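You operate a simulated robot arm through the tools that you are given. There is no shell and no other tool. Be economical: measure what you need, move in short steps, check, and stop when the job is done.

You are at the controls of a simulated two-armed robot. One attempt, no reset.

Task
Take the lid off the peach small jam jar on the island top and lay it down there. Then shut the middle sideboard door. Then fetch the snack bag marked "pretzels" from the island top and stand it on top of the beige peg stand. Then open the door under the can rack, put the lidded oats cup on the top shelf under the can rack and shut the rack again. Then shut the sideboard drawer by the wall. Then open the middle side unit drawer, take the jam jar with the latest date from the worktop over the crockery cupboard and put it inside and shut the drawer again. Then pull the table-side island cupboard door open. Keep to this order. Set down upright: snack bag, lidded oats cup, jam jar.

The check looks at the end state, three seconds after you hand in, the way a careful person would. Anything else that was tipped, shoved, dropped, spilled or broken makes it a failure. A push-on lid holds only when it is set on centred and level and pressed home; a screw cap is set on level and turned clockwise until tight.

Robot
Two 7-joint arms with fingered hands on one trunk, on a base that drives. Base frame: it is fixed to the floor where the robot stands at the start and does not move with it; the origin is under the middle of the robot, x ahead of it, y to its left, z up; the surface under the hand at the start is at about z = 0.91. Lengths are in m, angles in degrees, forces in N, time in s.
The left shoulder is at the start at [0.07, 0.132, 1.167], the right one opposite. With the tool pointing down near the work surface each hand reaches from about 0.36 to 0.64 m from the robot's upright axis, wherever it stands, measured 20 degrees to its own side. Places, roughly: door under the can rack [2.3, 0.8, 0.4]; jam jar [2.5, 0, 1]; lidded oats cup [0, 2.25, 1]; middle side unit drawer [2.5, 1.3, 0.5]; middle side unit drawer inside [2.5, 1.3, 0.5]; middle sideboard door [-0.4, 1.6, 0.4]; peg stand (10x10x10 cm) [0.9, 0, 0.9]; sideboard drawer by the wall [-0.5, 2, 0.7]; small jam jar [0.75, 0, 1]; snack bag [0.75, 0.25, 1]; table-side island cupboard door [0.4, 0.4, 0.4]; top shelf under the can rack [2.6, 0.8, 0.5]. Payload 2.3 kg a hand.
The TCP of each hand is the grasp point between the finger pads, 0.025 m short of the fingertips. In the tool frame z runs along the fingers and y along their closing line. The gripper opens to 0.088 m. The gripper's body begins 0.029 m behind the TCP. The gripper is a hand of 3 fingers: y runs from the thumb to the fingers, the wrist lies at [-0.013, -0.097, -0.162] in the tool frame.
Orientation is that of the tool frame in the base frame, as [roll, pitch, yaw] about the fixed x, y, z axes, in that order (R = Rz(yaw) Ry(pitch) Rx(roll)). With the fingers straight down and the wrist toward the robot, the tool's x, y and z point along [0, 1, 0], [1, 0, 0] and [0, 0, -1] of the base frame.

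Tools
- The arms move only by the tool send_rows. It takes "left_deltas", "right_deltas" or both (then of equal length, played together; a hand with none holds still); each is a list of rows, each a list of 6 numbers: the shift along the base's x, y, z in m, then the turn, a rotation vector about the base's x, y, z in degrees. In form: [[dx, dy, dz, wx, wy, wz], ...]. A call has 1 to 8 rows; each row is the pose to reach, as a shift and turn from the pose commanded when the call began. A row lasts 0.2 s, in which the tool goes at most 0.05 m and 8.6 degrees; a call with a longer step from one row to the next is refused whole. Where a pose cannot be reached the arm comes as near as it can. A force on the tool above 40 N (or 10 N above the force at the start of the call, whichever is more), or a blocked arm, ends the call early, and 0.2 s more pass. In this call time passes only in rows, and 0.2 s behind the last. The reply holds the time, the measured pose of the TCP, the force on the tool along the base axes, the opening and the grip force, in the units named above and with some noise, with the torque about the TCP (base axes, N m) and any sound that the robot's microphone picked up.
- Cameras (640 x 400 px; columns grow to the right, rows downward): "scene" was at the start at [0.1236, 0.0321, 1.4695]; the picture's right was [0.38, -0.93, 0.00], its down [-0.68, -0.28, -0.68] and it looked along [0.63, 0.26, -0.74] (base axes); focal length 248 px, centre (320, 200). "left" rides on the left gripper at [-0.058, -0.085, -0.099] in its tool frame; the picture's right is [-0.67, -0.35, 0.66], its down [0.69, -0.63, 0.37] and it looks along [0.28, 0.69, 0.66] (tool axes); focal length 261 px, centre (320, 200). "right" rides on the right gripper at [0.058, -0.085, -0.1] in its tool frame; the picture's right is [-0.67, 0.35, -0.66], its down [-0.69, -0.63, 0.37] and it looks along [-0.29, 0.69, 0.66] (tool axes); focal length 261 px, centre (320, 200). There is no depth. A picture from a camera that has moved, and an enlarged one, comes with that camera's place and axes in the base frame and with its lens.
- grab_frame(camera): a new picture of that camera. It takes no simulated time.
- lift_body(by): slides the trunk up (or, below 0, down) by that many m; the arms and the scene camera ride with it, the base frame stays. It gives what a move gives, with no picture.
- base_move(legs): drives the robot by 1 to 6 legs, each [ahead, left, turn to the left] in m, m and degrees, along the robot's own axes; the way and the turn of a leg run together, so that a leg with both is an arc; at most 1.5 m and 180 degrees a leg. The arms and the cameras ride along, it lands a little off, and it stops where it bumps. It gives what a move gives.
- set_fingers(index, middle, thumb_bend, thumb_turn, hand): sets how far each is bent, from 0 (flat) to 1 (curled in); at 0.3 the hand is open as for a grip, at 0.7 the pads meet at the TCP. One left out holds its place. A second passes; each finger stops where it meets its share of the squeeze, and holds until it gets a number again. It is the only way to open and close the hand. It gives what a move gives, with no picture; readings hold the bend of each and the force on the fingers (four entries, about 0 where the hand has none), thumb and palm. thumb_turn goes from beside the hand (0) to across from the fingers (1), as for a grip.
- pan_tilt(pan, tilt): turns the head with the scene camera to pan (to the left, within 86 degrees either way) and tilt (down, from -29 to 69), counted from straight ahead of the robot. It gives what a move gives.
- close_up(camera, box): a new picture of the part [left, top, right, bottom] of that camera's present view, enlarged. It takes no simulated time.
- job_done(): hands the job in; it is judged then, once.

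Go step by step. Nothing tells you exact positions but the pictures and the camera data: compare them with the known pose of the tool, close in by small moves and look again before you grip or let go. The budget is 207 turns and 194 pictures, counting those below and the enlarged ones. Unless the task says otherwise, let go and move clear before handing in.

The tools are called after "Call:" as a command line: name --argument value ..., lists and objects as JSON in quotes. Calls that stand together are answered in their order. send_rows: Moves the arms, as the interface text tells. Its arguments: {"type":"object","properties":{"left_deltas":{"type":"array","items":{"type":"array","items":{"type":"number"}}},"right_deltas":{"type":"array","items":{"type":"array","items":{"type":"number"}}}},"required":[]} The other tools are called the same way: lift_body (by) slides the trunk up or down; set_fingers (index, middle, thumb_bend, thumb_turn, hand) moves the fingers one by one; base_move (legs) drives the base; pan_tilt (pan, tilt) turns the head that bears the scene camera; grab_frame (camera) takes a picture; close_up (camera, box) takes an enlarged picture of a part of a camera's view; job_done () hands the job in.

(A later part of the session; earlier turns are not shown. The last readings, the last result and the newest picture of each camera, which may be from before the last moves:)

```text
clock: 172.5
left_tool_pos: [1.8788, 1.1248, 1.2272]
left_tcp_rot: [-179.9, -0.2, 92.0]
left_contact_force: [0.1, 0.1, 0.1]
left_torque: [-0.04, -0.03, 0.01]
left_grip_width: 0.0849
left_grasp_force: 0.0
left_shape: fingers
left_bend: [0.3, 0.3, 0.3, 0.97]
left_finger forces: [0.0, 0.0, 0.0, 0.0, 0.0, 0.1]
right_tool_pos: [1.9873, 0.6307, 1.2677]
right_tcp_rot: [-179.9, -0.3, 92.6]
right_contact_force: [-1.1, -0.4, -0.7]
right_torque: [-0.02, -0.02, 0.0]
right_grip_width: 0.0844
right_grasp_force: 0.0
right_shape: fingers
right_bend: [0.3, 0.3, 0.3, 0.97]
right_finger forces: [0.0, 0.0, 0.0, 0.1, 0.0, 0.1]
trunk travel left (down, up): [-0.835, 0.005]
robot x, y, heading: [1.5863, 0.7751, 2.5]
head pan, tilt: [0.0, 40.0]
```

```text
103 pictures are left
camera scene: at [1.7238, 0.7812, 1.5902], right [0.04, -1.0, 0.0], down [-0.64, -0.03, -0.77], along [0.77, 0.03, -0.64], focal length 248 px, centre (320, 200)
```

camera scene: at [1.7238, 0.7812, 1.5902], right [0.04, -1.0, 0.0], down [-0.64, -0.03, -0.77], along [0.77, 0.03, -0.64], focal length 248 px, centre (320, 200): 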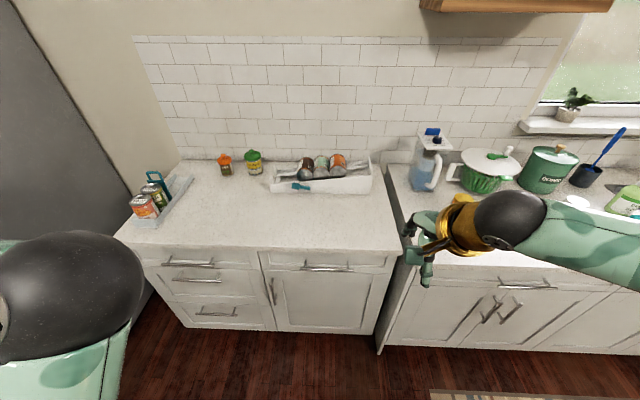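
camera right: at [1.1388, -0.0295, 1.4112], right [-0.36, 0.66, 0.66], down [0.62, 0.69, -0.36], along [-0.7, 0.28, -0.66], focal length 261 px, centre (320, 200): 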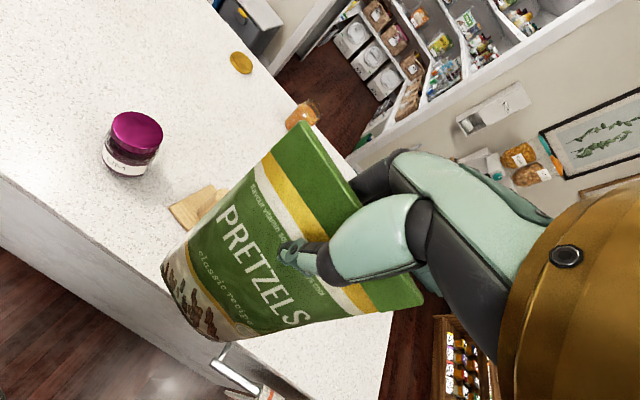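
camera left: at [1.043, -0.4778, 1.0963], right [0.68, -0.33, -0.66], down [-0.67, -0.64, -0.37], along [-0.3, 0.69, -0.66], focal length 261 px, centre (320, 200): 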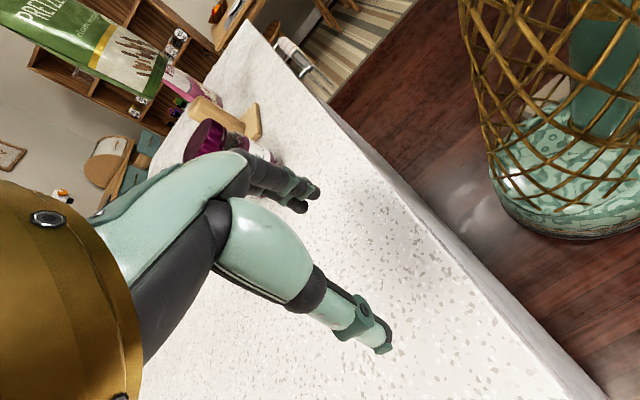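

I'll zoom in on the side unit to identify the can rack and door.

Call:
close_up --camera "scene" --box '[110, 130, 430, 350]'

```text
1.82 times, centred on (270, 240) of scene
camera zoom: at [1.7238, 0.7812, 1.5902], right [0.04, -1.0, 0.0], down [-0.64, -0.03, -0.77], along [0.77, 0.03, -0.64], focal length 451 px, centre (411, 127)
```

zoom: 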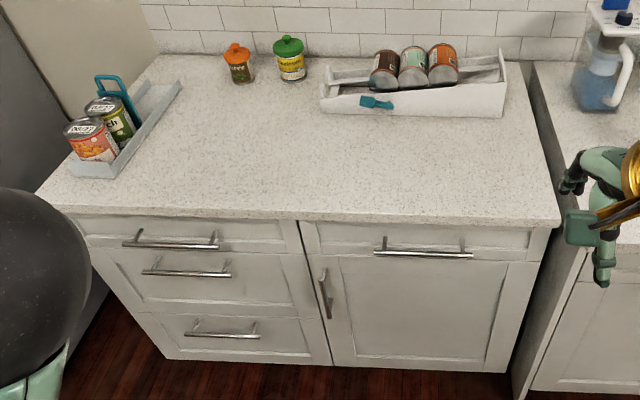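

The can rack is the white tray with lying cans; the door below has a vertical bar handle at about (2.25, 0.99), z 0.56–0.75, hinged on the right. I'll move to y≈1.10, lower the trunk and turn the right hand level, pointing forward.

Call:
base_move --legs '[[0, 0.33, -2.5]]'

Call:
send_rows --right_deltas '[[-0.01, 0, 0, 4.6, -4.6, -4.6], [-0.02, 0, 0, 9.2, -9.2, -9.2], [-0.03, 0.01, 0, 13.8, -13.8, -13.8], [-0.03, 0.02, 0, 18.4, -18.4, -18.4], [-0.03, 0.03, 0, 23, -23, -23], [-0.03, 0.04, 0, 27.6, -27.6, -27.6], [-0.03, 0.04, -0.02, 32.2, -32.2, -32.2], [-0.03, 0.04, -0.04, 36.8, -36.8, -36.8]]'

Call:
send_rows --right_deltas '[[0, 0, -0.01, 4.6, -4.6, -4.6], [0, 0, -0.02, 9.2, -9.2, -9.2], [0, 0, -0.03, 13.8, -13.8, -13.8], [0, 0, -0.04, 18.4, -18.4, -18.4], [0, 0, -0.05, 23, -23, -23], [0, 0, -0.06, 27.6, -27.6, -27.6], [0, 0, -0.06, 32.5, -32.5, -32.5]]'

Call:
grab_frame --camera "scene"

```text
clock: 174.7
left_tool_pos: [1.8868, 1.4458, 1.2282]
left_tcp_rot: [-179.9, -0.1, 89.8]
left_contact_force: [-0.3, 0.7, 1.0]
left_torque: [-0.01, 0.0, -0.02]
left_grip_width: 0.085
left_grasp_force: 0.0
left_shape: fingers
left_bend: [0.3, 0.3, 0.3, 0.97]
left_finger forces: [0.0, 0.1, 0.0, 0.1, 0.1, 0.0]
right_tool_pos: [1.9759, 0.9454, 1.2683]
right_tcp_rot: [-179.9, -0.4, 90.1]
right_contact_force: [-0.5, 0.0, 1.5]
right_torque: [0.0, -0.02, 0.0]
right_grip_width: 0.0845
right_grasp_force: 0.0
right_shape: fingers
right_bend: [0.3, 0.3, 0.3, 0.97]
right_finger forces: [0.0, 0.1, 0.1, 0.1, 0.0, 0.0]
trunk travel left (down, up): [-0.835, 0.005]
robot x, y, heading: [1.5864, 1.1065, -0.0]
head pan, tilt: [0.0, 40.0]
```

```text
clock: 176.5
left_tool_pos: [1.8905, 1.4484, 1.2275]
left_tcp_rot: [-179.9, -0.1, 89.6]
left_contact_force: [-0.3, -0.4, 0.1]
left_torque: [0.0, 0.01, 0.0]
left_grip_width: 0.0848
left_grasp_force: 0.0
left_shape: fingers
left_bend: [0.3, 0.3, 0.3, 0.97]
left_finger forces: [0.0, 0.0, 0.0, 0.1, 0.0, 0.0]
right_tool_pos: [1.986, 1.014, 1.2391]
right_tcp_rot: [152.1, -45.0, 62.4]
right_contact_force: [-0.5, 0.1, -0.2]
right_torque: [-0.02, 0.01, 0.01]
right_grip_width: 0.0847
right_grasp_force: 0.0
right_shape: fingers
right_bend: [0.3, 0.3, 0.3, 0.97]
right_finger forces: [0.0, 0.0, 0.1, 0.1, 0.1, 0.1]
right hand out of reach, approached as far as the arm can: row 5, 6, 7, 8
trunk travel left (down, up): [-0.835, 0.005]
robot x, y, heading: [1.5799, 1.1093, -0.4]
head pan, tilt: [0.0, 40.0]
```

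```text
clock: 178.1
left_tool_pos: [1.8865, 1.4484, 1.2283]
left_tcp_rot: [179.9, -0.2, 89.7]
left_contact_force: [0.1, 0.0, -0.4]
left_torque: [0.01, 0.0, 0.0]
left_grip_width: 0.0848
left_grasp_force: 0.1
left_shape: fingers
left_bend: [0.3, 0.3, 0.3, 0.97]
left_finger forces: [0.0, 0.0, 0.0, 0.1, 0.1, 0.0]
right_tool_pos: [2.0825, 0.9382, 1.3629]
right_tcp_rot: [175.3, -86.1, 5.1]
right_contact_force: [-0.6, -0.6, -0.2]
right_torque: [0.0, 0.0, 0.05]
right_grip_width: 0.0845
right_grasp_force: 0.1
right_shape: fingers
right_bend: [0.3, 0.3, 0.3, 0.98]
right_finger forces: [0.0, 0.0, 0.1, 0.0, 0.0, 0.0]
right hand out of reach, approached as far as the arm can: row 2, 3, 4, 5, 6, 7
trunk travel left (down, up): [-0.835, 0.005]
robot x, y, heading: [1.5802, 1.1048, -0.5]
head pan, tilt: [0.0, 40.0]
```

```text
101 pictures are left
camera scene: at [1.7168, 1.1104, 1.5902], right [0.0, -1.0, 0.0], down [-0.64, 0.0, -0.77], along [0.77, 0.0, -0.64], focal length 248 px, centre (320, 200)
```

scene: 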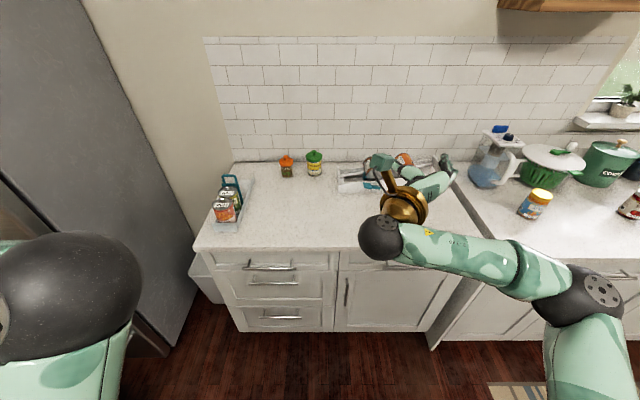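

The hand points forward at z 1.36, x 2.08. I'll lower the trunk to bring it to handle height.

Call:
lift_body --by -0.4

Call:
lift_body --by -0.3

Call:
grab_frame --camera "scene"

Call:
grab_frame --camera "right"

```text
clock: 181.9
left_tool_pos: [1.8872, 1.4488, 0.8279]
left_tcp_rot: [180.0, -0.1, 89.7]
left_contact_force: [0.3, -0.1, -0.4]
left_torque: [0.03, 0.01, -0.01]
left_grip_width: 0.085
left_grasp_force: 0.1
left_shape: fingers
left_bend: [0.3, 0.3, 0.3, 0.97]
left_finger forces: [0.0, 0.1, 0.0, 0.0, 0.0, 0.1]
right_tool_pos: [2.0836, 0.9397, 0.9623]
right_tcp_rot: [175.1, -86.1, 5.4]
right_contact_force: [-1.5, 0.0, -0.5]
right_torque: [-0.02, -0.02, 0.01]
right_grip_width: 0.0849
right_grasp_force: 0.1
right_shape: fingers
right_bend: [0.3, 0.3, 0.3, 0.98]
right_finger forces: [0.0, 0.0, 0.0, 0.0, 0.0, 0.0]
trunk travel left (down, up): [-0.435, 0.405]
robot x, y, heading: [1.5844, 1.1076, -0.2]
head pan, tilt: [0.0, 40.0]
```

```text
clock: 184.9
left_tool_pos: [1.8869, 1.4481, 0.5285]
left_tcp_rot: [180.0, -0.1, 89.7]
left_contact_force: [0.9, -0.2, -0.5]
left_torque: [-0.05, -0.01, 0.02]
left_grip_width: 0.085
left_grasp_force: 0.1
left_shape: fingers
left_bend: [0.3, 0.3, 0.3, 0.97]
left_finger forces: [0.0, 0.1, 0.0, 0.0, 0.0, 0.1]
right_tool_pos: [2.0839, 0.9395, 0.6619]
right_tcp_rot: [174.1, -86.1, 6.3]
right_contact_force: [0.1, 0.2, 1.0]
right_torque: [0.02, -0.02, -0.02]
right_grip_width: 0.0846
right_grasp_force: 0.1
right_shape: fingers
right_bend: [0.3, 0.3, 0.3, 0.98]
right_finger forces: [0.0, 0.1, 0.1, 0.0, 0.1, 0.0]
trunk travel left (down, up): [-0.135, 0.705]
robot x, y, heading: [1.5794, 1.111, -0.2]
head pan, tilt: [0.0, 40.0]
```

```text
100 pictures are left
camera scene: at [1.7172, 1.1115, 0.8902], right [0.0, -1.0, 0.0], down [-0.64, 0.0, -0.77], along [0.77, 0.0, -0.64], focal length 248 px, centre (320, 200)
```

scene: 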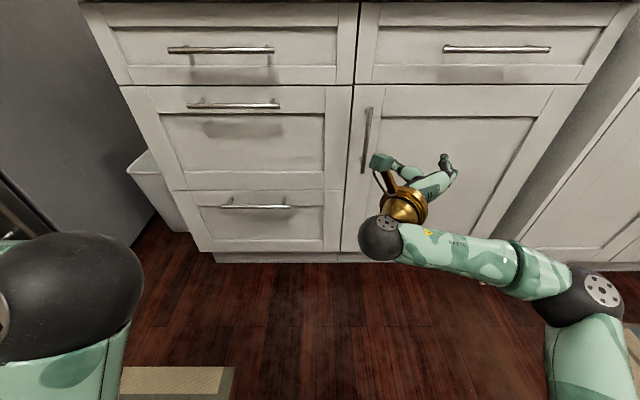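

```text
99 pictures are left
camera right: at [1.9868, 1.0254, 0.7257], right [-0.7, -0.36, -0.62], down [0.31, 0.63, -0.71], along [0.65, -0.69, -0.32], focal length 261 px, centre (320, 200)
```

right: 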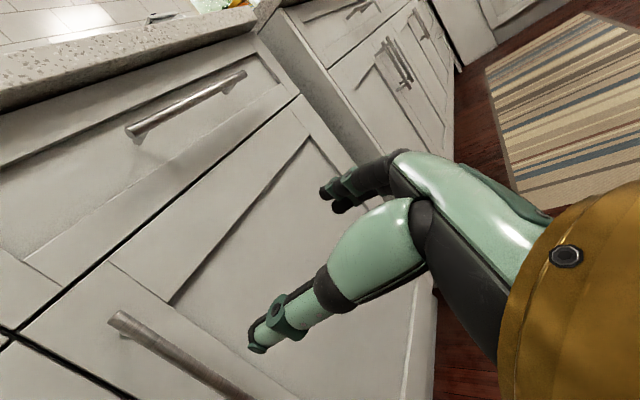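

The handle bar triangulates to (2.31, 0.99), z 0.50–0.68. I'll align the hand in y and z and drive 0.1 m ahead.

Call:
send_rows --right_deltas '[[0, 0.02, -0.02, 0, 0, 0], [0, 0.035, -0.04, 0, 0, 0], [0, 0.05, -0.06, 0, 0, 0]]'

Call:
base_move --legs '[[0.1, 0, 0]]'

Call:
grab_frame --camera "scene"

Call:
grab_frame --camera "right"

```text
clock: 185.7
left_tool_pos: [1.8864, 1.4507, 0.5268]
left_tcp_rot: [-180.0, 0.1, 89.7]
left_contact_force: [-0.3, -0.1, -0.2]
left_torque: [-0.03, 0.01, 0.02]
left_grip_width: 0.085
left_grasp_force: 0.0
left_shape: fingers
left_bend: [0.3, 0.3, 0.3, 0.97]
left_finger forces: [0.0, 0.1, 0.1, 0.0, 0.0, 0.1]
right_tool_pos: [2.0984, 0.9852, 0.6587]
right_tcp_rot: [173.5, -84.7, 7.2]
right_contact_force: [0.4, 0.7, -0.3]
right_torque: [0.0, 0.0, -0.04]
right_grip_width: 0.0844
right_grasp_force: 0.1
right_shape: fingers
right_bend: [0.3, 0.3, 0.3, 0.98]
right_finger forces: [0.0, 0.0, 0.0, 0.0, 0.0, 0.0]
right hand out of reach, approached as far as the arm can: row 1, 2, 3
trunk travel left (down, up): [-0.135, 0.705]
robot x, y, heading: [1.5815, 1.114, -0.2]
head pan, tilt: [0.0, 40.0]
```

```text
clock: 186.9
left_tool_pos: [1.989, 1.4481, 0.5275]
left_tcp_rot: [-180.0, -0.2, 89.6]
left_contact_force: [1.2, -0.3, 0.0]
left_torque: [0.01, 0.02, 0.02]
left_grip_width: 0.0849
left_grasp_force: 0.1
left_shape: fingers
left_bend: [0.3, 0.3, 0.3, 0.97]
left_finger forces: [0.1, 0.0, 0.0, 0.1, 0.0, 0.0]
right_tool_pos: [2.2008, 0.9832, 0.658]
right_tcp_rot: [172.7, -84.8, 8.0]
right_contact_force: [0.2, 0.0, 0.3]
right_torque: [0.01, 0.02, 0.04]
right_grip_width: 0.0848
right_grasp_force: 0.1
right_shape: fingers
right_bend: [0.3, 0.3, 0.3, 0.98]
right_finger forces: [0.1, 0.0, 0.1, 0.0, 0.0, 0.1]
trunk travel left (down, up): [-0.135, 0.705]
robot x, y, heading: [1.6847, 1.1128, -0.3]
head pan, tilt: [0.0, 40.0]
```

```text
98 pictures are left
camera scene: at [1.819, 1.1115, 0.8902], right [0.0, -1.0, 0.0], down [-0.64, 0.0, -0.77], along [0.77, 0.0, -0.64], focal length 248 px, centre (320, 200)
```

scene: 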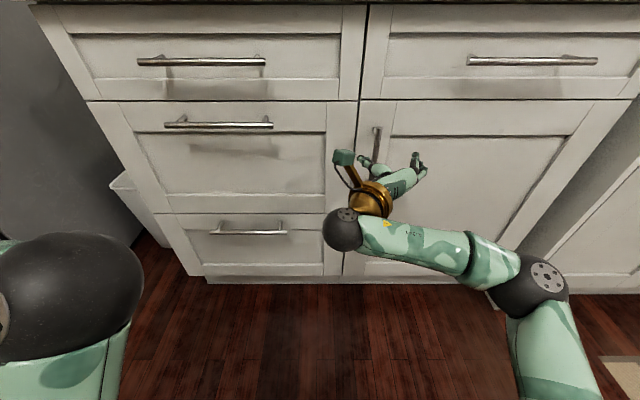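

```text
97 pictures are left
camera right: at [2.1051, 1.0696, 0.7226], right [-0.71, -0.36, -0.6], down [0.29, 0.63, -0.72], along [0.64, -0.69, -0.34], focal length 261 px, centre (320, 200)
```

right: 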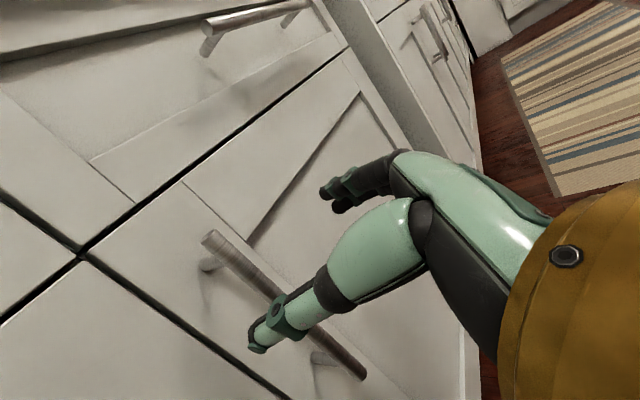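

Second triangulation puts the bar at about (2.26, 1.00), z 0.53–0.70. I'll lower 3.5 cm, shift slightly, and extend around the bar.

Call:
lift_body --by -0.035

Call:
send_rows --right_deltas '[[0.01, 0.016, 0, 0, 0, 0], [0.03, 0.016, 0, 0, 0, 0], [0.045, 0.016, 0, 0, 0, 0], [0.055, 0.016, 0, 0, 0, 0]]'

Call:
grab_frame --camera "right"

Call:
close_up --camera "scene" --box '[300, 90, 460, 230]'

```text
clock: 187.7
left_tool_pos: [1.9883, 1.4495, 0.4937]
left_tcp_rot: [179.9, 0.0, 89.7]
left_contact_force: [-0.6, 0.0, 0.6]
left_torque: [0.0, 0.05, 0.0]
left_grip_width: 0.085
left_grasp_force: 0.0
left_shape: fingers
left_bend: [0.3, 0.3, 0.3, 0.97]
left_finger forces: [0.1, 0.1, 0.0, 0.0, 0.1, 0.1]
right_tool_pos: [2.201, 0.984, 0.6223]
right_tcp_rot: [173.4, -84.9, 7.3]
right_contact_force: [0.1, 0.1, -0.3]
right_torque: [0.03, -0.01, -0.01]
right_grip_width: 0.0847
right_grasp_force: 0.0
right_shape: fingers
right_bend: [0.3, 0.3, 0.3, 0.98]
right_finger forces: [0.0, 0.1, 0.0, 0.1, 0.1, 0.0]
trunk travel left (down, up): [-0.1, 0.74]
robot x, y, heading: [1.6847, 1.1081, -0.1]
head pan, tilt: [0.0, 40.0]
```

```text
clock: 188.7
left_tool_pos: [1.9878, 1.4488, 0.4923]
left_tcp_rot: [179.9, -0.1, 89.7]
left_contact_force: [0.1, -0.5, -0.3]
left_torque: [0.01, -0.03, 0.04]
left_grip_width: 0.0852
left_grasp_force: 0.0
left_shape: fingers
left_bend: [0.3, 0.3, 0.3, 0.97]
left_finger forces: [0.1, 0.1, 0.0, 0.0, 0.0, 0.0]
right_tool_pos: [2.2555, 0.9986, 0.6239]
right_tcp_rot: [173.5, -84.7, 7.1]
right_contact_force: [-0.5, 0.7, -0.8]
right_torque: [0.0, -0.01, 0.03]
right_grip_width: 0.0847
right_grasp_force: 0.0
right_shape: fingers
right_bend: [0.3, 0.3, 0.3, 0.98]
right_finger forces: [0.0, 0.0, 0.1, 0.1, 0.0, 0.0]
trunk travel left (down, up): [-0.1, 0.74]
robot x, y, heading: [1.6808, 1.1084, -0.2]
head pan, tilt: [0.0, 40.0]
```

```text
96 pictures are left
camera right: at [2.16, 1.085, 0.6878], right [-0.71, -0.36, -0.6], down [0.3, 0.63, -0.72], along [0.64, -0.69, -0.34], focal length 261 px, centre (320, 200)
```

right: 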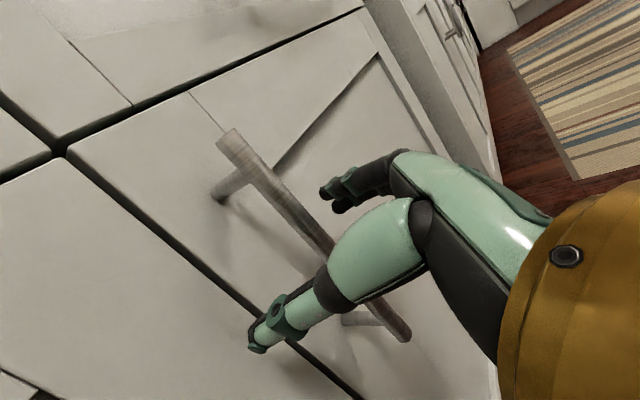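

```text
2.86 times, centred on (380, 160) of scene
camera zoom: at [1.8189, 1.1115, 0.8552], right [0.0, -1.0, 0.0], down [-0.64, 0.0, -0.77], along [0.77, 0.0, -0.64], focal length 709 px, centre (149, 314)
```

zoom: 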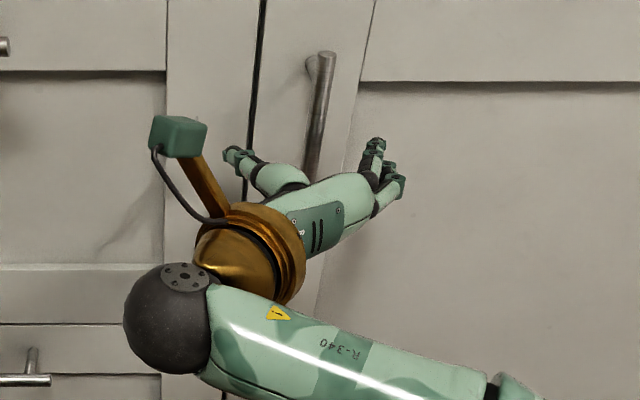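

The bar sits between thumb and fingers (bar at x≈2.25, y≈1.004). I'll close on it.

Call:
set_fingers --hand "right" --index 0.75 --middle 0.75 --thumb_bend 0.75

Call:
send_rows --right_deltas '[[-0.015, 0, 0, 0, 0, 1], [-0.03, -0.001, 0, 0, 0, 3], [-0.045, -0.002, 0, 0, 0, 5], [-0.06, -0.004, 0, 0, 0, 7]]'

Call:
grab_frame --camera "scene"

```text
clock: 189.7
left_tool_pos: [1.9886, 1.4506, 0.4924]
left_tcp_rot: [180.0, -0.1, 89.7]
left_contact_force: [0.2, -0.9, 0.9]
left_torque: [0.0, -0.02, 0.01]
left_grip_width: 0.0849
left_grasp_force: 0.0
left_shape: fingers
left_bend: [0.3, 0.3, 0.3, 0.97]
left_finger forces: [0.0, 0.0, 0.0, 0.1, 0.1, 0.0]
right_tool_pos: [2.2552, 0.9992, 0.6234]
right_tcp_rot: [174.5, -84.9, 6.1]
right_contact_force: [1.7, 0.2, -0.2]
right_torque: [0.0, -0.05, 0.02]
right_grip_width: 0.0001
right_grasp_force: 1.1
right_shape: fingers
right_bend: [0.74, 0.75, 0.72, 0.97]
right_finger forces: [0.0, 1.6, 0.1, 0.0, 0.1, 0.1]
trunk travel left (down, up): [-0.1, 0.74]
robot x, y, heading: [1.6865, 1.1096, -0.1]
head pan, tilt: [0.0, 40.0]
```

```text
clock: 190.7
left_tool_pos: [1.9896, 1.4483, 0.4935]
left_tcp_rot: [-180.0, -0.1, 89.7]
left_contact_force: [0.3, 0.6, -0.4]
left_torque: [0.0, 0.0, 0.0]
left_grip_width: 0.085
left_grasp_force: 0.1
left_shape: fingers
left_bend: [0.3, 0.3, 0.3, 0.97]
left_finger forces: [0.1, 0.0, 0.0, 0.0, 0.0, 0.0]
right_tool_pos: [2.1956, 0.995, 0.6212]
right_tcp_rot: [174.5, -84.8, 13.2]
right_contact_force: [1.9, -6.8, 0.7]
right_torque: [0.01, -0.05, 0.0]
right_grip_width: 0.0
right_grasp_force: 3.0
right_shape: fingers
right_bend: [0.74, 0.74, 0.73, 0.97]
right_finger forces: [3.7, 2.2, 0.1, 0.1, 0.1, 0.0]
trunk travel left (down, up): [-0.1, 0.74]
robot x, y, heading: [1.6852, 1.1076, 0.1]
head pan, tilt: [0.0, 40.0]
```

```text
94 pictures are left
camera scene: at [1.8191, 1.1102, 0.8551], right [0.0, -1.0, 0.0], down [-0.64, 0.0, -0.77], along [0.77, 0.0, -0.64], focal length 248 px, centre (320, 200)
```

scene: 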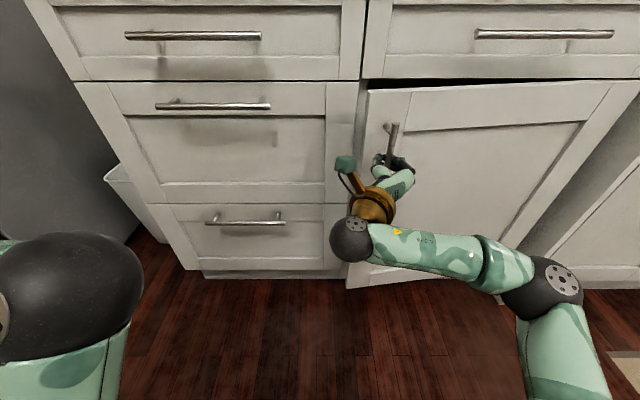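

The fingers hooked the bar and the door is swinging open. I'll keep pulling by driving back along the arc.

Call:
base_move --legs '[[-0.13, -0.03, 0], [-0.1, -0.06, 0]]'

Call:
grab_frame --camera "scene"

```text
clock: 192.6
left_tool_pos: [1.8013, 1.3751, 0.4932]
left_tcp_rot: [-179.9, -0.3, 89.2]
left_contact_force: [-0.3, -1.0, 0.1]
left_torque: [0.0, -0.02, 0.01]
left_grip_width: 0.0849
left_grasp_force: 0.0
left_shape: fingers
left_bend: [0.3, 0.3, 0.3, 0.97]
left_finger forces: [0.1, 0.0, 0.0, 0.0, 0.1, 0.0]
right_tool_pos: [2.0038, 0.9149, 0.622]
right_tcp_rot: [178.4, -84.9, 8.0]
right_contact_force: [14.0, -18.3, 2.1]
right_torque: [0.0, -0.04, 0.15]
right_grip_width: 0.0
right_grasp_force: 12.1
right_shape: fingers
right_bend: [0.74, 0.74, 0.75, 0.97]
right_finger forces: [14.4, 9.8, 0.0, 0.0, 0.1, 0.1]
trunk travel left (down, up): [-0.1, 0.74]
robot x, y, heading: [1.492, 1.0421, -0.4]
head pan, tilt: [0.0, 40.0]
stopped in leg 2: the force on the tool passed its limit at 42 N (the readings are from after the stop); the commanded pose is now the measured one
```

```text
93 pictures are left
camera scene: at [1.6289, 1.0369, 0.8548], right [-0.01, -1.0, 0.0], down [-0.65, 0.01, -0.76], along [0.76, 0.0, -0.65], focal length 248 px, centre (320, 200)
```

scene: 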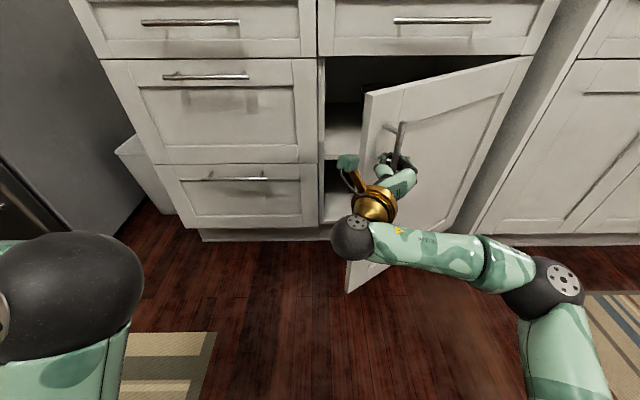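

The door is about 40° open. I'll unhook, back out, go round the door's outer edge and sweep it wider from the inside.

Call:
set_fingers --hand "right" --index 0.3 --middle 0.3 --thumb_bend 0.3

Call:
send_rows --right_deltas '[[-0.03, 0, 0, 0, 0, 0], [-0.065, 0.0, 0, 0, 0, 0], [-0.09, 0.02, 0, 0, 0, 0], [-0.09, 0.06, 0, 0, 0, 0], [-0.08, 0.1, 0, 0, 0, 0], [-0.05, 0.13, 0, 0, 0, 0], [-0.01, 0.14, 0, 0, 0, 0], [0.03, 0.14, 0, 0, 0, 0]]'

Call:
grab_frame --camera "scene"

```text
clock: 193.6
left_tool_pos: [1.7976, 1.3771, 0.4927]
left_tcp_rot: [-180.0, -0.1, 89.4]
left_contact_force: [0.3, 0.5, -1.7]
left_torque: [0.0, 0.01, -0.03]
left_grip_width: 0.0847
left_grasp_force: 0.1
left_shape: fingers
left_bend: [0.3, 0.3, 0.3, 0.97]
left_finger forces: [0.0, 0.0, 0.0, 0.1, 0.0, 0.0]
right_tool_pos: [2.0025, 0.9207, 0.6219]
right_tcp_rot: [174.6, -84.9, 12.3]
right_contact_force: [1.3, 0.5, 0.0]
right_torque: [-0.02, 0.04, -0.01]
right_grip_width: 0.0842
right_grasp_force: 0.1
right_shape: fingers
right_bend: [0.3, 0.3, 0.3, 0.98]
right_finger forces: [0.1, 0.0, 0.1, 0.1, 0.1, 0.0]
trunk travel left (down, up): [-0.1, 0.74]
robot x, y, heading: [1.4923, 1.0385, -0.5]
head pan, tilt: [0.0, 40.0]
```

```text
clock: 195.4
left_tool_pos: [1.7979, 1.3785, 0.4925]
left_tcp_rot: [-179.9, 0.1, 89.3]
left_contact_force: [1.0, -0.4, -0.8]
left_torque: [-0.02, 0.0, -0.01]
left_grip_width: 0.0849
left_grasp_force: 0.0
left_shape: fingers
left_bend: [0.3, 0.3, 0.3, 0.97]
left_finger forces: [0.0, 0.0, 0.1, 0.1, 0.0, 0.0]
right_tool_pos: [2.0286, 1.0619, 0.622]
right_tcp_rot: [175.0, -85.1, 12.0]
right_contact_force: [0.4, 0.2, 0.3]
right_torque: [0.0, -0.03, -0.03]
right_grip_width: 0.0845
right_grasp_force: 0.0
right_shape: fingers
right_bend: [0.3, 0.3, 0.3, 0.98]
right_finger forces: [0.0, 0.1, 0.1, 0.0, 0.0, 0.1]
right hand out of reach, approached as far as the arm can: row 1, 2, 3, 4, 5, 6
trunk travel left (down, up): [-0.1, 0.74]
robot x, y, heading: [1.4911, 1.0404, -0.4]
head pan, tilt: [0.0, 40.0]
```

```text
92 pictures are left
camera scene: at [1.6264, 1.0411, 0.8552], right [-0.01, -1.0, 0.0], down [-0.64, 0.0, -0.77], along [0.77, 0.0, -0.64], focal length 248 px, centre (320, 200)
```

scene: 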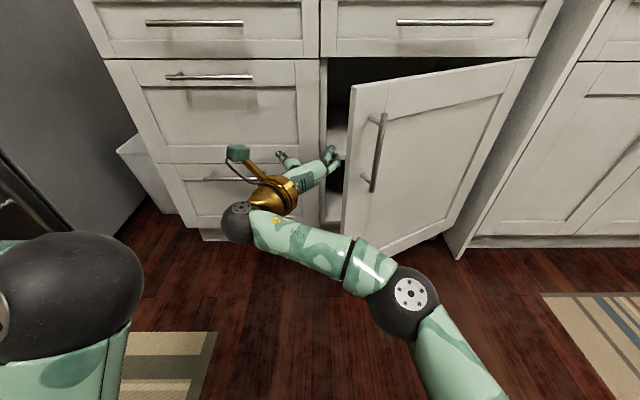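

The hand is beside the door's outer edge. I'll reach in a bit and sweep to the right.

Call:
send_rows --right_deltas '[[0.04, 0, 0, 0, 0, 0], [0.075, 0, 0, 0, 0, 0], [0.075, -0.04, 0, 0, 0, 0], [0.07, -0.08, 0, 0, 0, 0], [0.06, -0.12, 0, 0, 0, 0], [0.045, -0.16, 0, 0, 0, 0], [0.03, -0.2, 0, 0, 0, 0], [0.01, -0.24, 0, 0, 0, 0]]'

Call:
grab_frame --camera "scene"

```text
clock: 196.3
left_tool_pos: [1.7917, 1.3847, 0.4922]
left_tcp_rot: [179.8, 0.2, 90.2]
left_contact_force: [-0.7, 0.6, -0.1]
left_torque: [0.03, 0.0, -0.02]
left_grip_width: 0.0846
left_grasp_force: 0.1
left_shape: fingers
left_bend: [0.3, 0.3, 0.3, 0.97]
left_finger forces: [0.0, 0.1, 0.0, 0.0, 0.0, 0.0]
right_tool_pos: [2.0868, 1.0375, 0.6318]
right_tcp_rot: [164.9, -85.1, 24.7]
right_contact_force: [-9.3, 19.7, 2.9]
right_torque: [-0.07, 0.03, -0.55]
right_grip_width: 0.0841
right_grasp_force: 10.9
right_shape: fingers
right_bend: [0.31, 0.5, 0.3, 0.98]
right_finger forces: [0.2, 21.5, 0.1, 0.0, 0.0, 0.0]
right hand out of reach, approached as far as the arm can: row 1, 2, 3
trunk travel left (down, up): [-0.1, 0.74]
robot x, y, heading: [1.4912, 1.042, 0.3]
head pan, tilt: [0.0, 40.0]
stopped in row 4 (right hand): the force on the tool passed its limit at 50 N (the readings are from after the stop); the commanded pose is now the measured one
```

```text
91 pictures are left
camera scene: at [1.6235, 1.0475, 0.8557], right [0.01, -1.0, 0.0], down [-0.64, -0.01, -0.77], along [0.77, 0.0, -0.64], focal length 248 px, centre (320, 200)
```

scene: 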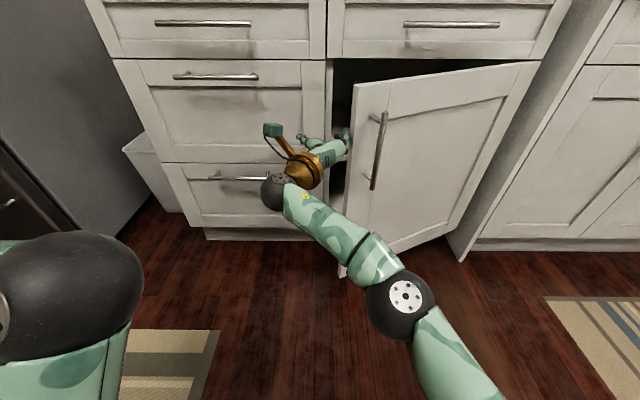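

The fingertips met the door's end face. I'll shift left, drive in 0.1 m further, and try again with the fingers behind the door.

Call:
send_rows --right_deltas '[[0, 0.03, 0, 0, 0, 0], [0, 0.06, 0, 0, 0, -8], [0, 0.06, 0, 0, 0, -12]]'

Call:
base_move --legs '[[0.12, 0.0, 0]]'

Call:
grab_frame --camera "scene"

```text
clock: 197.1
left_tool_pos: [1.7961, 1.3812, 0.4923]
left_tcp_rot: [179.9, -0.1, 89.8]
left_contact_force: [-0.2, -0.5, -0.3]
left_torque: [-0.01, 0.0, 0.01]
left_grip_width: 0.0849
left_grasp_force: 0.1
left_shape: fingers
left_bend: [0.3, 0.3, 0.3, 0.97]
left_finger forces: [0.1, 0.1, 0.0, 0.0, 0.1, 0.0]
right_tool_pos: [2.0343, 1.0389, 0.6259]
right_tcp_rot: [169.7, -85.2, 8.6]
right_contact_force: [0.4, -0.4, 0.1]
right_torque: [-0.02, 0.0, -0.04]
right_grip_width: 0.0845
right_grasp_force: 0.0
right_shape: fingers
right_bend: [0.3, 0.3, 0.3, 0.98]
right_finger forces: [0.1, 0.1, 0.0, 0.0, 0.1, 0.0]
right hand out of reach, approached as far as the arm can: row 1, 2, 3
trunk travel left (down, up): [-0.1, 0.74]
robot x, y, heading: [1.4956, 1.0377, -0.1]
head pan, tilt: [0.0, 40.0]
```

```text
clock: 198.4
left_tool_pos: [1.9138, 1.3813, 0.4928]
left_tcp_rot: [-180.0, -0.1, 89.8]
left_contact_force: [0.4, -0.5, 0.3]
left_torque: [0.01, 0.0, -0.02]
left_grip_width: 0.085
left_grasp_force: 0.0
left_shape: fingers
left_bend: [0.3, 0.3, 0.3, 0.97]
left_finger forces: [0.1, 0.0, 0.0, 0.0, 0.0, 0.1]
right_tool_pos: [2.1537, 1.0391, 0.6263]
right_tcp_rot: [170.4, -85.1, 7.9]
right_contact_force: [-0.1, -0.3, -0.7]
right_torque: [0.0, 0.01, 0.02]
right_grip_width: 0.0846
right_grasp_force: 0.2
right_shape: fingers
right_bend: [0.3, 0.3, 0.3, 0.98]
right_finger forces: [0.0, 0.1, 0.0, 0.0, 0.0, 0.0]
trunk travel left (down, up): [-0.1, 0.74]
robot x, y, heading: [1.6078, 1.0426, 0.0]
head pan, tilt: [0.0, 40.0]
```

```text
90 pictures are left
camera scene: at [1.7453, 1.0432, 0.8552], right [0.0, -1.0, 0.0], down [-0.64, 0.0, -0.77], along [0.77, 0.0, -0.64], focal length 248 px, centre (320, 200)
```

scene: 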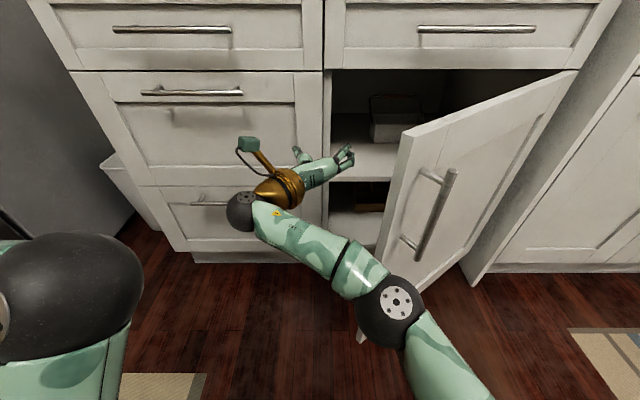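

The door is now about 50° open and the shelf is visible. I'll turn the base right so the hand sweeps the door further open from inside.

Call:
base_move --legs '[[0, 0, -46]]'

Call:
pan_tilt --pan 35 --tilt 40

Call:
grab_frame --camera "scene"

```text
clock: 200.8
left_tool_pos: [2.0669, 1.0655, 0.4928]
left_tcp_rot: [180.0, -0.2, 44.5]
left_contact_force: [0.1, -0.8, -0.7]
left_torque: [-0.03, -0.02, -0.02]
left_grip_width: 0.0849
left_grasp_force: 0.2
left_shape: fingers
left_bend: [0.3, 0.3, 0.3, 0.97]
left_finger forces: [0.1, 0.1, 0.0, 0.0, 0.1, 0.1]
right_tool_pos: [1.9904, 0.6532, 0.6266]
right_tcp_rot: [171.0, -85.1, -37.8]
right_contact_force: [0.4, -0.9, -0.6]
right_torque: [-0.01, -0.04, 0.02]
right_grip_width: 0.0848
right_grasp_force: 0.1
right_shape: fingers
right_bend: [0.3, 0.3, 0.3, 0.98]
right_finger forces: [0.0, 0.0, 0.0, 0.1, 0.0, 0.0]
trunk travel left (down, up): [-0.1, 0.74]
robot x, y, heading: [1.6098, 1.04, -45.4]
head pan, tilt: [0.0, 40.0]
```

```text
clock: 201.8
left_tool_pos: [2.0671, 1.0645, 0.4915]
left_tcp_rot: [180.0, -0.1, 44.5]
left_contact_force: [0.3, -0.3, -0.6]
left_torque: [0.02, 0.01, 0.0]
left_grip_width: 0.0848
left_grasp_force: 0.1
left_shape: fingers
left_bend: [0.3, 0.3, 0.3, 0.97]
left_finger forces: [0.0, 0.0, 0.1, 0.0, 0.0, 0.1]
right_tool_pos: [1.9918, 0.6533, 0.627]
right_tcp_rot: [170.4, -85.1, -37.2]
right_contact_force: [-0.1, -1.2, -0.1]
right_torque: [0.01, 0.01, 0.01]
right_grip_width: 0.0846
right_grasp_force: 0.0
right_shape: fingers
right_bend: [0.3, 0.3, 0.3, 0.98]
right_finger forces: [0.0, 0.0, 0.0, 0.1, 0.1, 0.0]
trunk travel left (down, up): [-0.1, 0.74]
robot x, y, heading: [1.6093, 1.0405, -45.1]
head pan, tilt: [35.0, 40.0]
```

```text
89 pictures are left
camera scene: at [1.7291, 0.9923, 0.8552], right [-0.18, -0.98, 0.0], down [-0.63, 0.11, -0.77], along [0.75, -0.14, -0.64], focal length 248 px, centre (320, 200)
```

scene: 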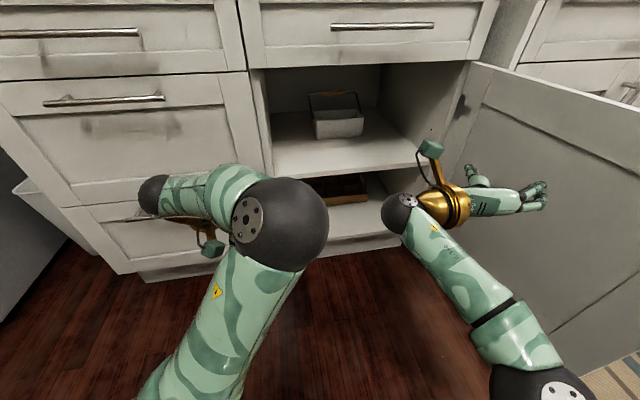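

The door is wide open and the top shelf (z≈0.43) holds a small basket with free room beside it. I'll swing back, back away through the corridor and raise the trunk to fetch the oats cup.

Call:
base_move --legs '[[0, 0, 45], [-0.3, 0.05, 0]]'

Call:
pan_tilt --pan 0 --tilt 35

Call:
close_up --camera "scene" --box '[220, 60, 560, 272]'

Call:
lift_body --by 0.35

Call:
base_move --legs '[[-1.2, 0.0, 0], [0, 0, 90]]'

Call:
grab_frame --camera "scene"

```text
clock: 206.0
left_tool_pos: [1.6115, 1.4311, 0.4938]
left_tcp_rot: [-179.9, -0.1, 89.9]
left_contact_force: [-0.4, 0.2, 0.6]
left_torque: [0.03, 0.02, -0.01]
left_grip_width: 0.0848
left_grasp_force: 0.1
left_shape: fingers
left_bend: [0.3, 0.3, 0.3, 0.97]
left_finger forces: [0.0, 0.0, 0.0, 0.0, 0.0, 0.1]
right_tool_pos: [1.8521, 1.0889, 0.6259]
right_tcp_rot: [170.4, -85.1, 8.0]
right_contact_force: [-0.5, 0.4, -0.1]
right_torque: [-0.01, 0.01, 0.01]
right_grip_width: 0.085
right_grasp_force: 0.0
right_shape: fingers
right_bend: [0.3, 0.3, 0.3, 0.98]
right_finger forces: [0.0, 0.0, 0.0, 0.0, 0.1, 0.0]
trunk travel left (down, up): [-0.1, 0.74]
robot x, y, heading: [1.3062, 1.0868, 0.0]
head pan, tilt: [35.0, 40.0]
```

```text
clock: 207.0
left_tool_pos: [1.6103, 1.4315, 0.4921]
left_tcp_rot: [180.0, -0.1, 89.9]
left_contact_force: [0.3, 0.6, 0.9]
left_torque: [0.0, -0.02, -0.03]
left_grip_width: 0.0848
left_grasp_force: 0.1
left_shape: fingers
left_bend: [0.3, 0.3, 0.3, 0.97]
left_finger forces: [0.0, 0.0, 0.0, 0.0, 0.1, 0.1]
right_tool_pos: [1.8509, 1.0893, 0.627]
right_tcp_rot: [170.6, -85.1, 7.9]
right_contact_force: [-0.5, 0.3, -0.3]
right_torque: [-0.05, -0.01, 0.0]
right_grip_width: 0.0846
right_grasp_force: 0.0
right_shape: fingers
right_bend: [0.3, 0.3, 0.3, 0.98]
right_finger forces: [0.0, 0.1, 0.0, 0.0, 0.0, 0.0]
trunk travel left (down, up): [-0.1, 0.74]
robot x, y, heading: [1.3081, 1.0889, 0.2]
head pan, tilt: [0.0, 35.0]
```

```text
1.88 times, centred on (390, 166) of scene
camera zoom: at [1.4457, 1.0926, 0.8627], right [0.0, -1.0, 0.0], down [-0.57, 0.0, -0.82], along [0.82, 0.0, -0.57], focal length 467 px, centre (188, 264)
```

zoom: 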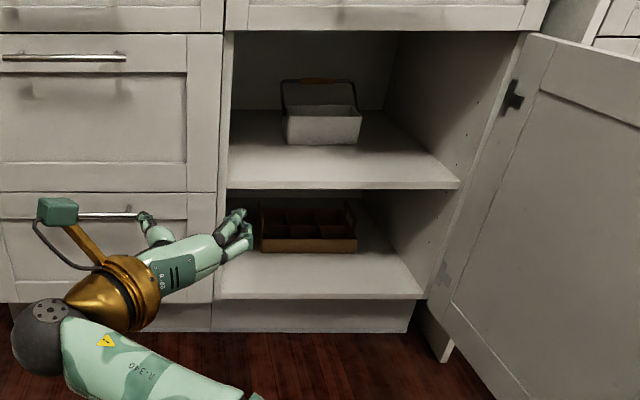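

```text
clock: 210.4
left_tool_pos: [1.6097, 1.4319, 0.8419]
left_tcp_rot: [179.9, -0.1, 89.9]
left_contact_force: [-0.3, 0.0, 0.2]
left_torque: [0.02, -0.03, -0.01]
left_grip_width: 0.0847
left_grasp_force: 0.1
left_shape: fingers
left_bend: [0.3, 0.3, 0.3, 0.97]
left_finger forces: [0.0, 0.1, 0.0, 0.0, 0.0, 0.0]
right_tool_pos: [1.8524, 1.0888, 0.9762]
right_tcp_rot: [170.0, -85.1, 8.6]
right_contact_force: [0.0, -0.9, -0.1]
right_torque: [-0.04, -0.01, -0.02]
right_grip_width: 0.0847
right_grasp_force: 0.1
right_shape: fingers
right_bend: [0.3, 0.3, 0.3, 0.98]
right_finger forces: [0.1, 0.0, 0.0, 0.1, 0.1, 0.0]
trunk travel left (down, up): [-0.45, 0.39]
robot x, y, heading: [1.3051, 1.0908, -0.1]
head pan, tilt: [0.0, 35.0]
```

```text
clock: 220.3
left_tool_pos: [-0.2282, 1.3769, 0.8423]
left_tcp_rot: [180.0, -0.1, -178.8]
left_contact_force: [0.1, -0.5, 0.2]
left_torque: [0.03, -0.01, 0.0]
left_grip_width: 0.0849
left_grasp_force: 0.1
left_shape: fingers
left_bend: [0.3, 0.3, 0.3, 0.97]
left_finger forces: [0.1, 0.0, 0.0, 0.0, 0.0, 0.0]
right_tool_pos: [0.109, 1.6251, 0.9768]
right_tcp_rot: [171.0, -85.2, 98.7]
right_contact_force: [-0.7, 0.1, 0.3]
right_torque: [0.0, -0.01, 0.0]
right_grip_width: 0.0844
right_grasp_force: 0.0
right_shape: fingers
right_bend: [0.3, 0.3, 0.3, 0.98]
right_finger forces: [0.1, 0.0, 0.0, 0.0, 0.0, 0.0]
trunk travel left (down, up): [-0.45, 0.39]
robot x, y, heading: [0.1149, 1.0789, 91.6]
head pan, tilt: [0.0, 35.0]
```

```text
87 pictures are left
camera scene: at [0.115, 1.2209, 1.2127], right [1.0, 0.03, 0.0], down [0.01, -0.57, -0.82], along [-0.02, 0.82, -0.57], focal length 248 px, centre (320, 200)
```

scene: 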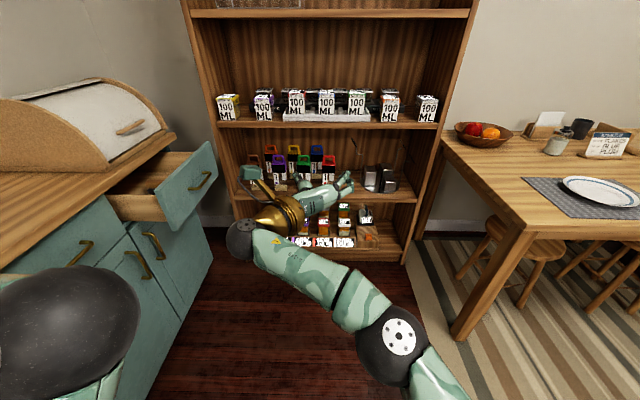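

The red-lidded oats cup's front bottom is at about (-0.012, 2.293, 0.91). I'll line up with it and drive nearer.

Call:
base_move --legs '[[0.42, 0.12, -1.6]]'

Call:
pan_tilt --pan 0 --tilt 30

Call:
close_up --camera "scene" --box '[220, 100, 460, 250]'

Call:
grab_frame --camera "right"

```text
clock: 222.9
left_tool_pos: [-0.3432, 1.7993, 0.8427]
left_tcp_rot: [-180.0, -0.1, 179.6]
left_contact_force: [-0.2, -0.4, -0.3]
left_torque: [0.0, -0.01, 0.01]
left_grip_width: 0.0851
left_grasp_force: 0.0
left_shape: fingers
left_bend: [0.3, 0.3, 0.3, 0.97]
left_finger forces: [0.0, 0.0, 0.0, 0.0, 0.0, 0.1]
right_tool_pos: [-0.0007, 2.036, 0.977]
right_tcp_rot: [170.5, -85.2, 97.8]
right_contact_force: [-0.4, -0.9, 0.0]
right_torque: [0.01, 0.01, 0.01]
right_grip_width: 0.0845
right_grasp_force: 0.1
right_shape: fingers
right_bend: [0.3, 0.3, 0.3, 0.98]
right_finger forces: [0.1, 0.1, 0.0, 0.0, 0.0, 0.0]
trunk travel left (down, up): [-0.45, 0.39]
robot x, y, heading: [-0.0042, 1.4961, 89.7]
head pan, tilt: [0.0, 35.0]
```

```text
clock: 223.6
left_tool_pos: [-0.3426, 1.7988, 0.8425]
left_tcp_rot: [180.0, -0.1, 179.5]
left_contact_force: [-0.3, 0.3, -0.4]
left_torque: [-0.02, -0.02, 0.0]
left_grip_width: 0.0847
left_grasp_force: 0.1
left_shape: fingers
left_bend: [0.3, 0.3, 0.3, 0.97]
left_finger forces: [0.0, 0.0, 0.0, 0.0, 0.1, 0.0]
right_tool_pos: [-0.0009, 2.0367, 0.9756]
right_tcp_rot: [169.9, -85.2, 98.4]
right_contact_force: [-0.5, 0.1, 0.3]
right_torque: [0.0, 0.0, -0.02]
right_grip_width: 0.0847
right_grasp_force: 0.1
right_shape: fingers
right_bend: [0.3, 0.3, 0.3, 0.98]
right_finger forces: [0.0, 0.1, 0.0, 0.1, 0.1, 0.1]
trunk travel left (down, up): [-0.45, 0.39]
robot x, y, heading: [-0.0032, 1.494, 89.9]
head pan, tilt: [0.0, 30.0]
```

```text
2.67 times, centred on (340, 175) of scene
camera zoom: at [-0.0044, 1.6355, 1.2205], right [1.0, 0.0, 0.0], down [0.0, -0.5, -0.87], along [0.0, 0.87, -0.5], focal length 662 px, centre (267, 267)
```

zoom: 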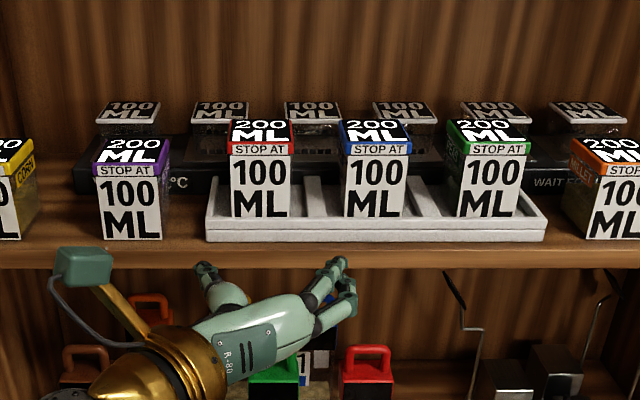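

```text
85 pictures are left
camera right: at [-0.0895, 1.9462, 1.0403], right [0.34, -0.72, -0.61], down [-0.61, 0.33, -0.72], along [0.72, 0.61, -0.33], focal length 261 px, centre (320, 200)
```

right: 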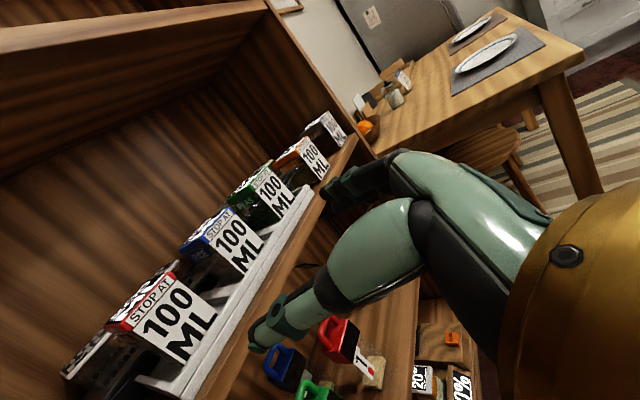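

The cup is 7 cm wide: front face at y=2.325, centre x=-0.011, bottom z=0.891, lid from z=0.966. I'll level the hand, align at z≈0.937, then approach.

Call:
send_rows --right_deltas '[[-0.003, 0.02, -0.01, 2, 0, 1], [-0.006, 0.04, -0.02, 4.4, 0, 1.8], [-0.01, 0.06, -0.039, 4.4, 0, 1.8]]'

Call:
base_move --legs '[[0.13, 0, 0]]'

Call:
close_up --camera "scene" --box '[220, 100, 460, 250]'

Call:
grab_frame --camera "right"

```text
clock: 224.4
left_tool_pos: [-0.3428, 1.798, 0.8428]
left_tcp_rot: [180.0, 0.0, 179.6]
left_contact_force: [-0.5, 0.4, -0.4]
left_torque: [0.01, -0.01, 0.03]
left_grip_width: 0.085
left_grasp_force: 0.1
left_shape: fingers
left_bend: [0.3, 0.3, 0.3, 0.97]
left_finger forces: [0.1, 0.1, 0.0, 0.0, 0.0, 0.0]
right_tool_pos: [0.0182, 2.0692, 0.9754]
right_tcp_rot: [143.5, -88.3, 126.5]
right_contact_force: [-0.8, 0.3, 0.2]
right_torque: [0.01, -0.02, -0.01]
right_grip_width: 0.0845
right_grasp_force: 0.0
right_shape: fingers
right_bend: [0.3, 0.3, 0.3, 0.98]
right_finger forces: [0.0, 0.0, 0.1, 0.0, 0.0, 0.0]
right hand out of reach, approached as far as the arm can: row 1, 2, 3
trunk travel left (down, up): [-0.45, 0.39]
robot x, y, heading: [-0.004, 1.496, 90.0]
head pan, tilt: [0.0, 30.0]
```

```text
clock: 225.7
left_tool_pos: [-0.3429, 1.9281, 0.8432]
left_tcp_rot: [179.9, -0.1, 179.7]
left_contact_force: [1.1, -0.2, 0.1]
left_torque: [0.07, -0.03, -0.01]
left_grip_width: 0.0847
left_grasp_force: 0.1
left_shape: fingers
left_bend: [0.3, 0.3, 0.3, 0.97]
left_finger forces: [0.0, 0.0, 0.1, 0.0, 0.0, 0.1]
right_tool_pos: [0.0173, 2.1993, 0.975]
right_tcp_rot: [142.0, -88.3, 128.1]
right_contact_force: [0.8, 0.7, 0.0]
right_torque: [-0.03, 0.0, -0.02]
right_grip_width: 0.0846
right_grasp_force: 0.1
right_shape: fingers
right_bend: [0.3, 0.3, 0.3, 0.98]
right_finger forces: [0.0, 0.1, 0.0, 0.0, 0.1, 0.0]
trunk travel left (down, up): [-0.45, 0.39]
robot x, y, heading: [-0.0041, 1.622, 90.0]
head pan, tilt: [0.0, 30.0]
```

```text
2.67 times, centred on (340, 175) of scene
camera zoom: at [-0.0043, 1.7653, 1.2206], right [1.0, 0.0, 0.0], down [0.0, -0.5, -0.87], along [0.0, 0.87, -0.5], focal length 662 px, centre (267, 267)
```

zoom: 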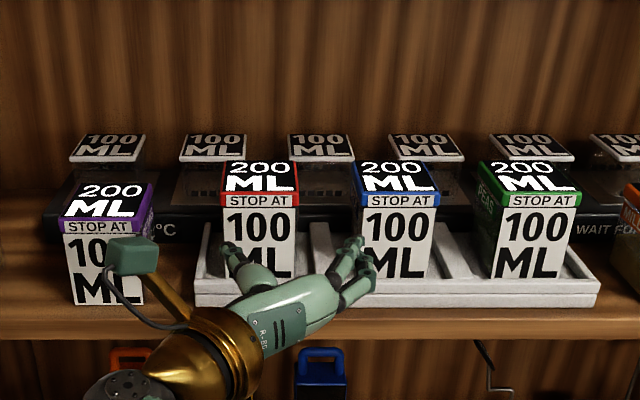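

```text
83 pictures are left
camera right: at [-0.0693, 2.1019, 1.0332], right [0.36, -0.67, -0.65], down [-0.62, 0.35, -0.7], along [0.7, 0.66, -0.29], focal length 261 px, centre (320, 200)
```

right: 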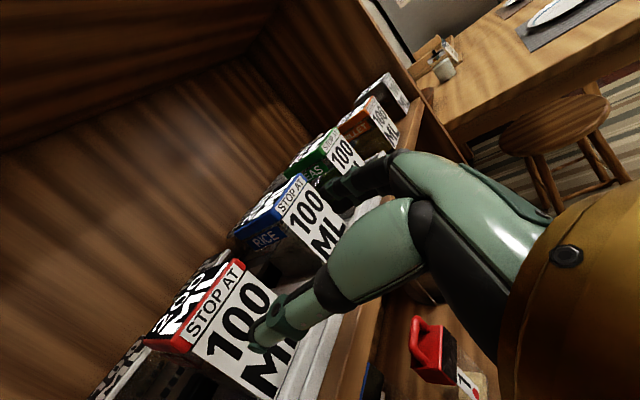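

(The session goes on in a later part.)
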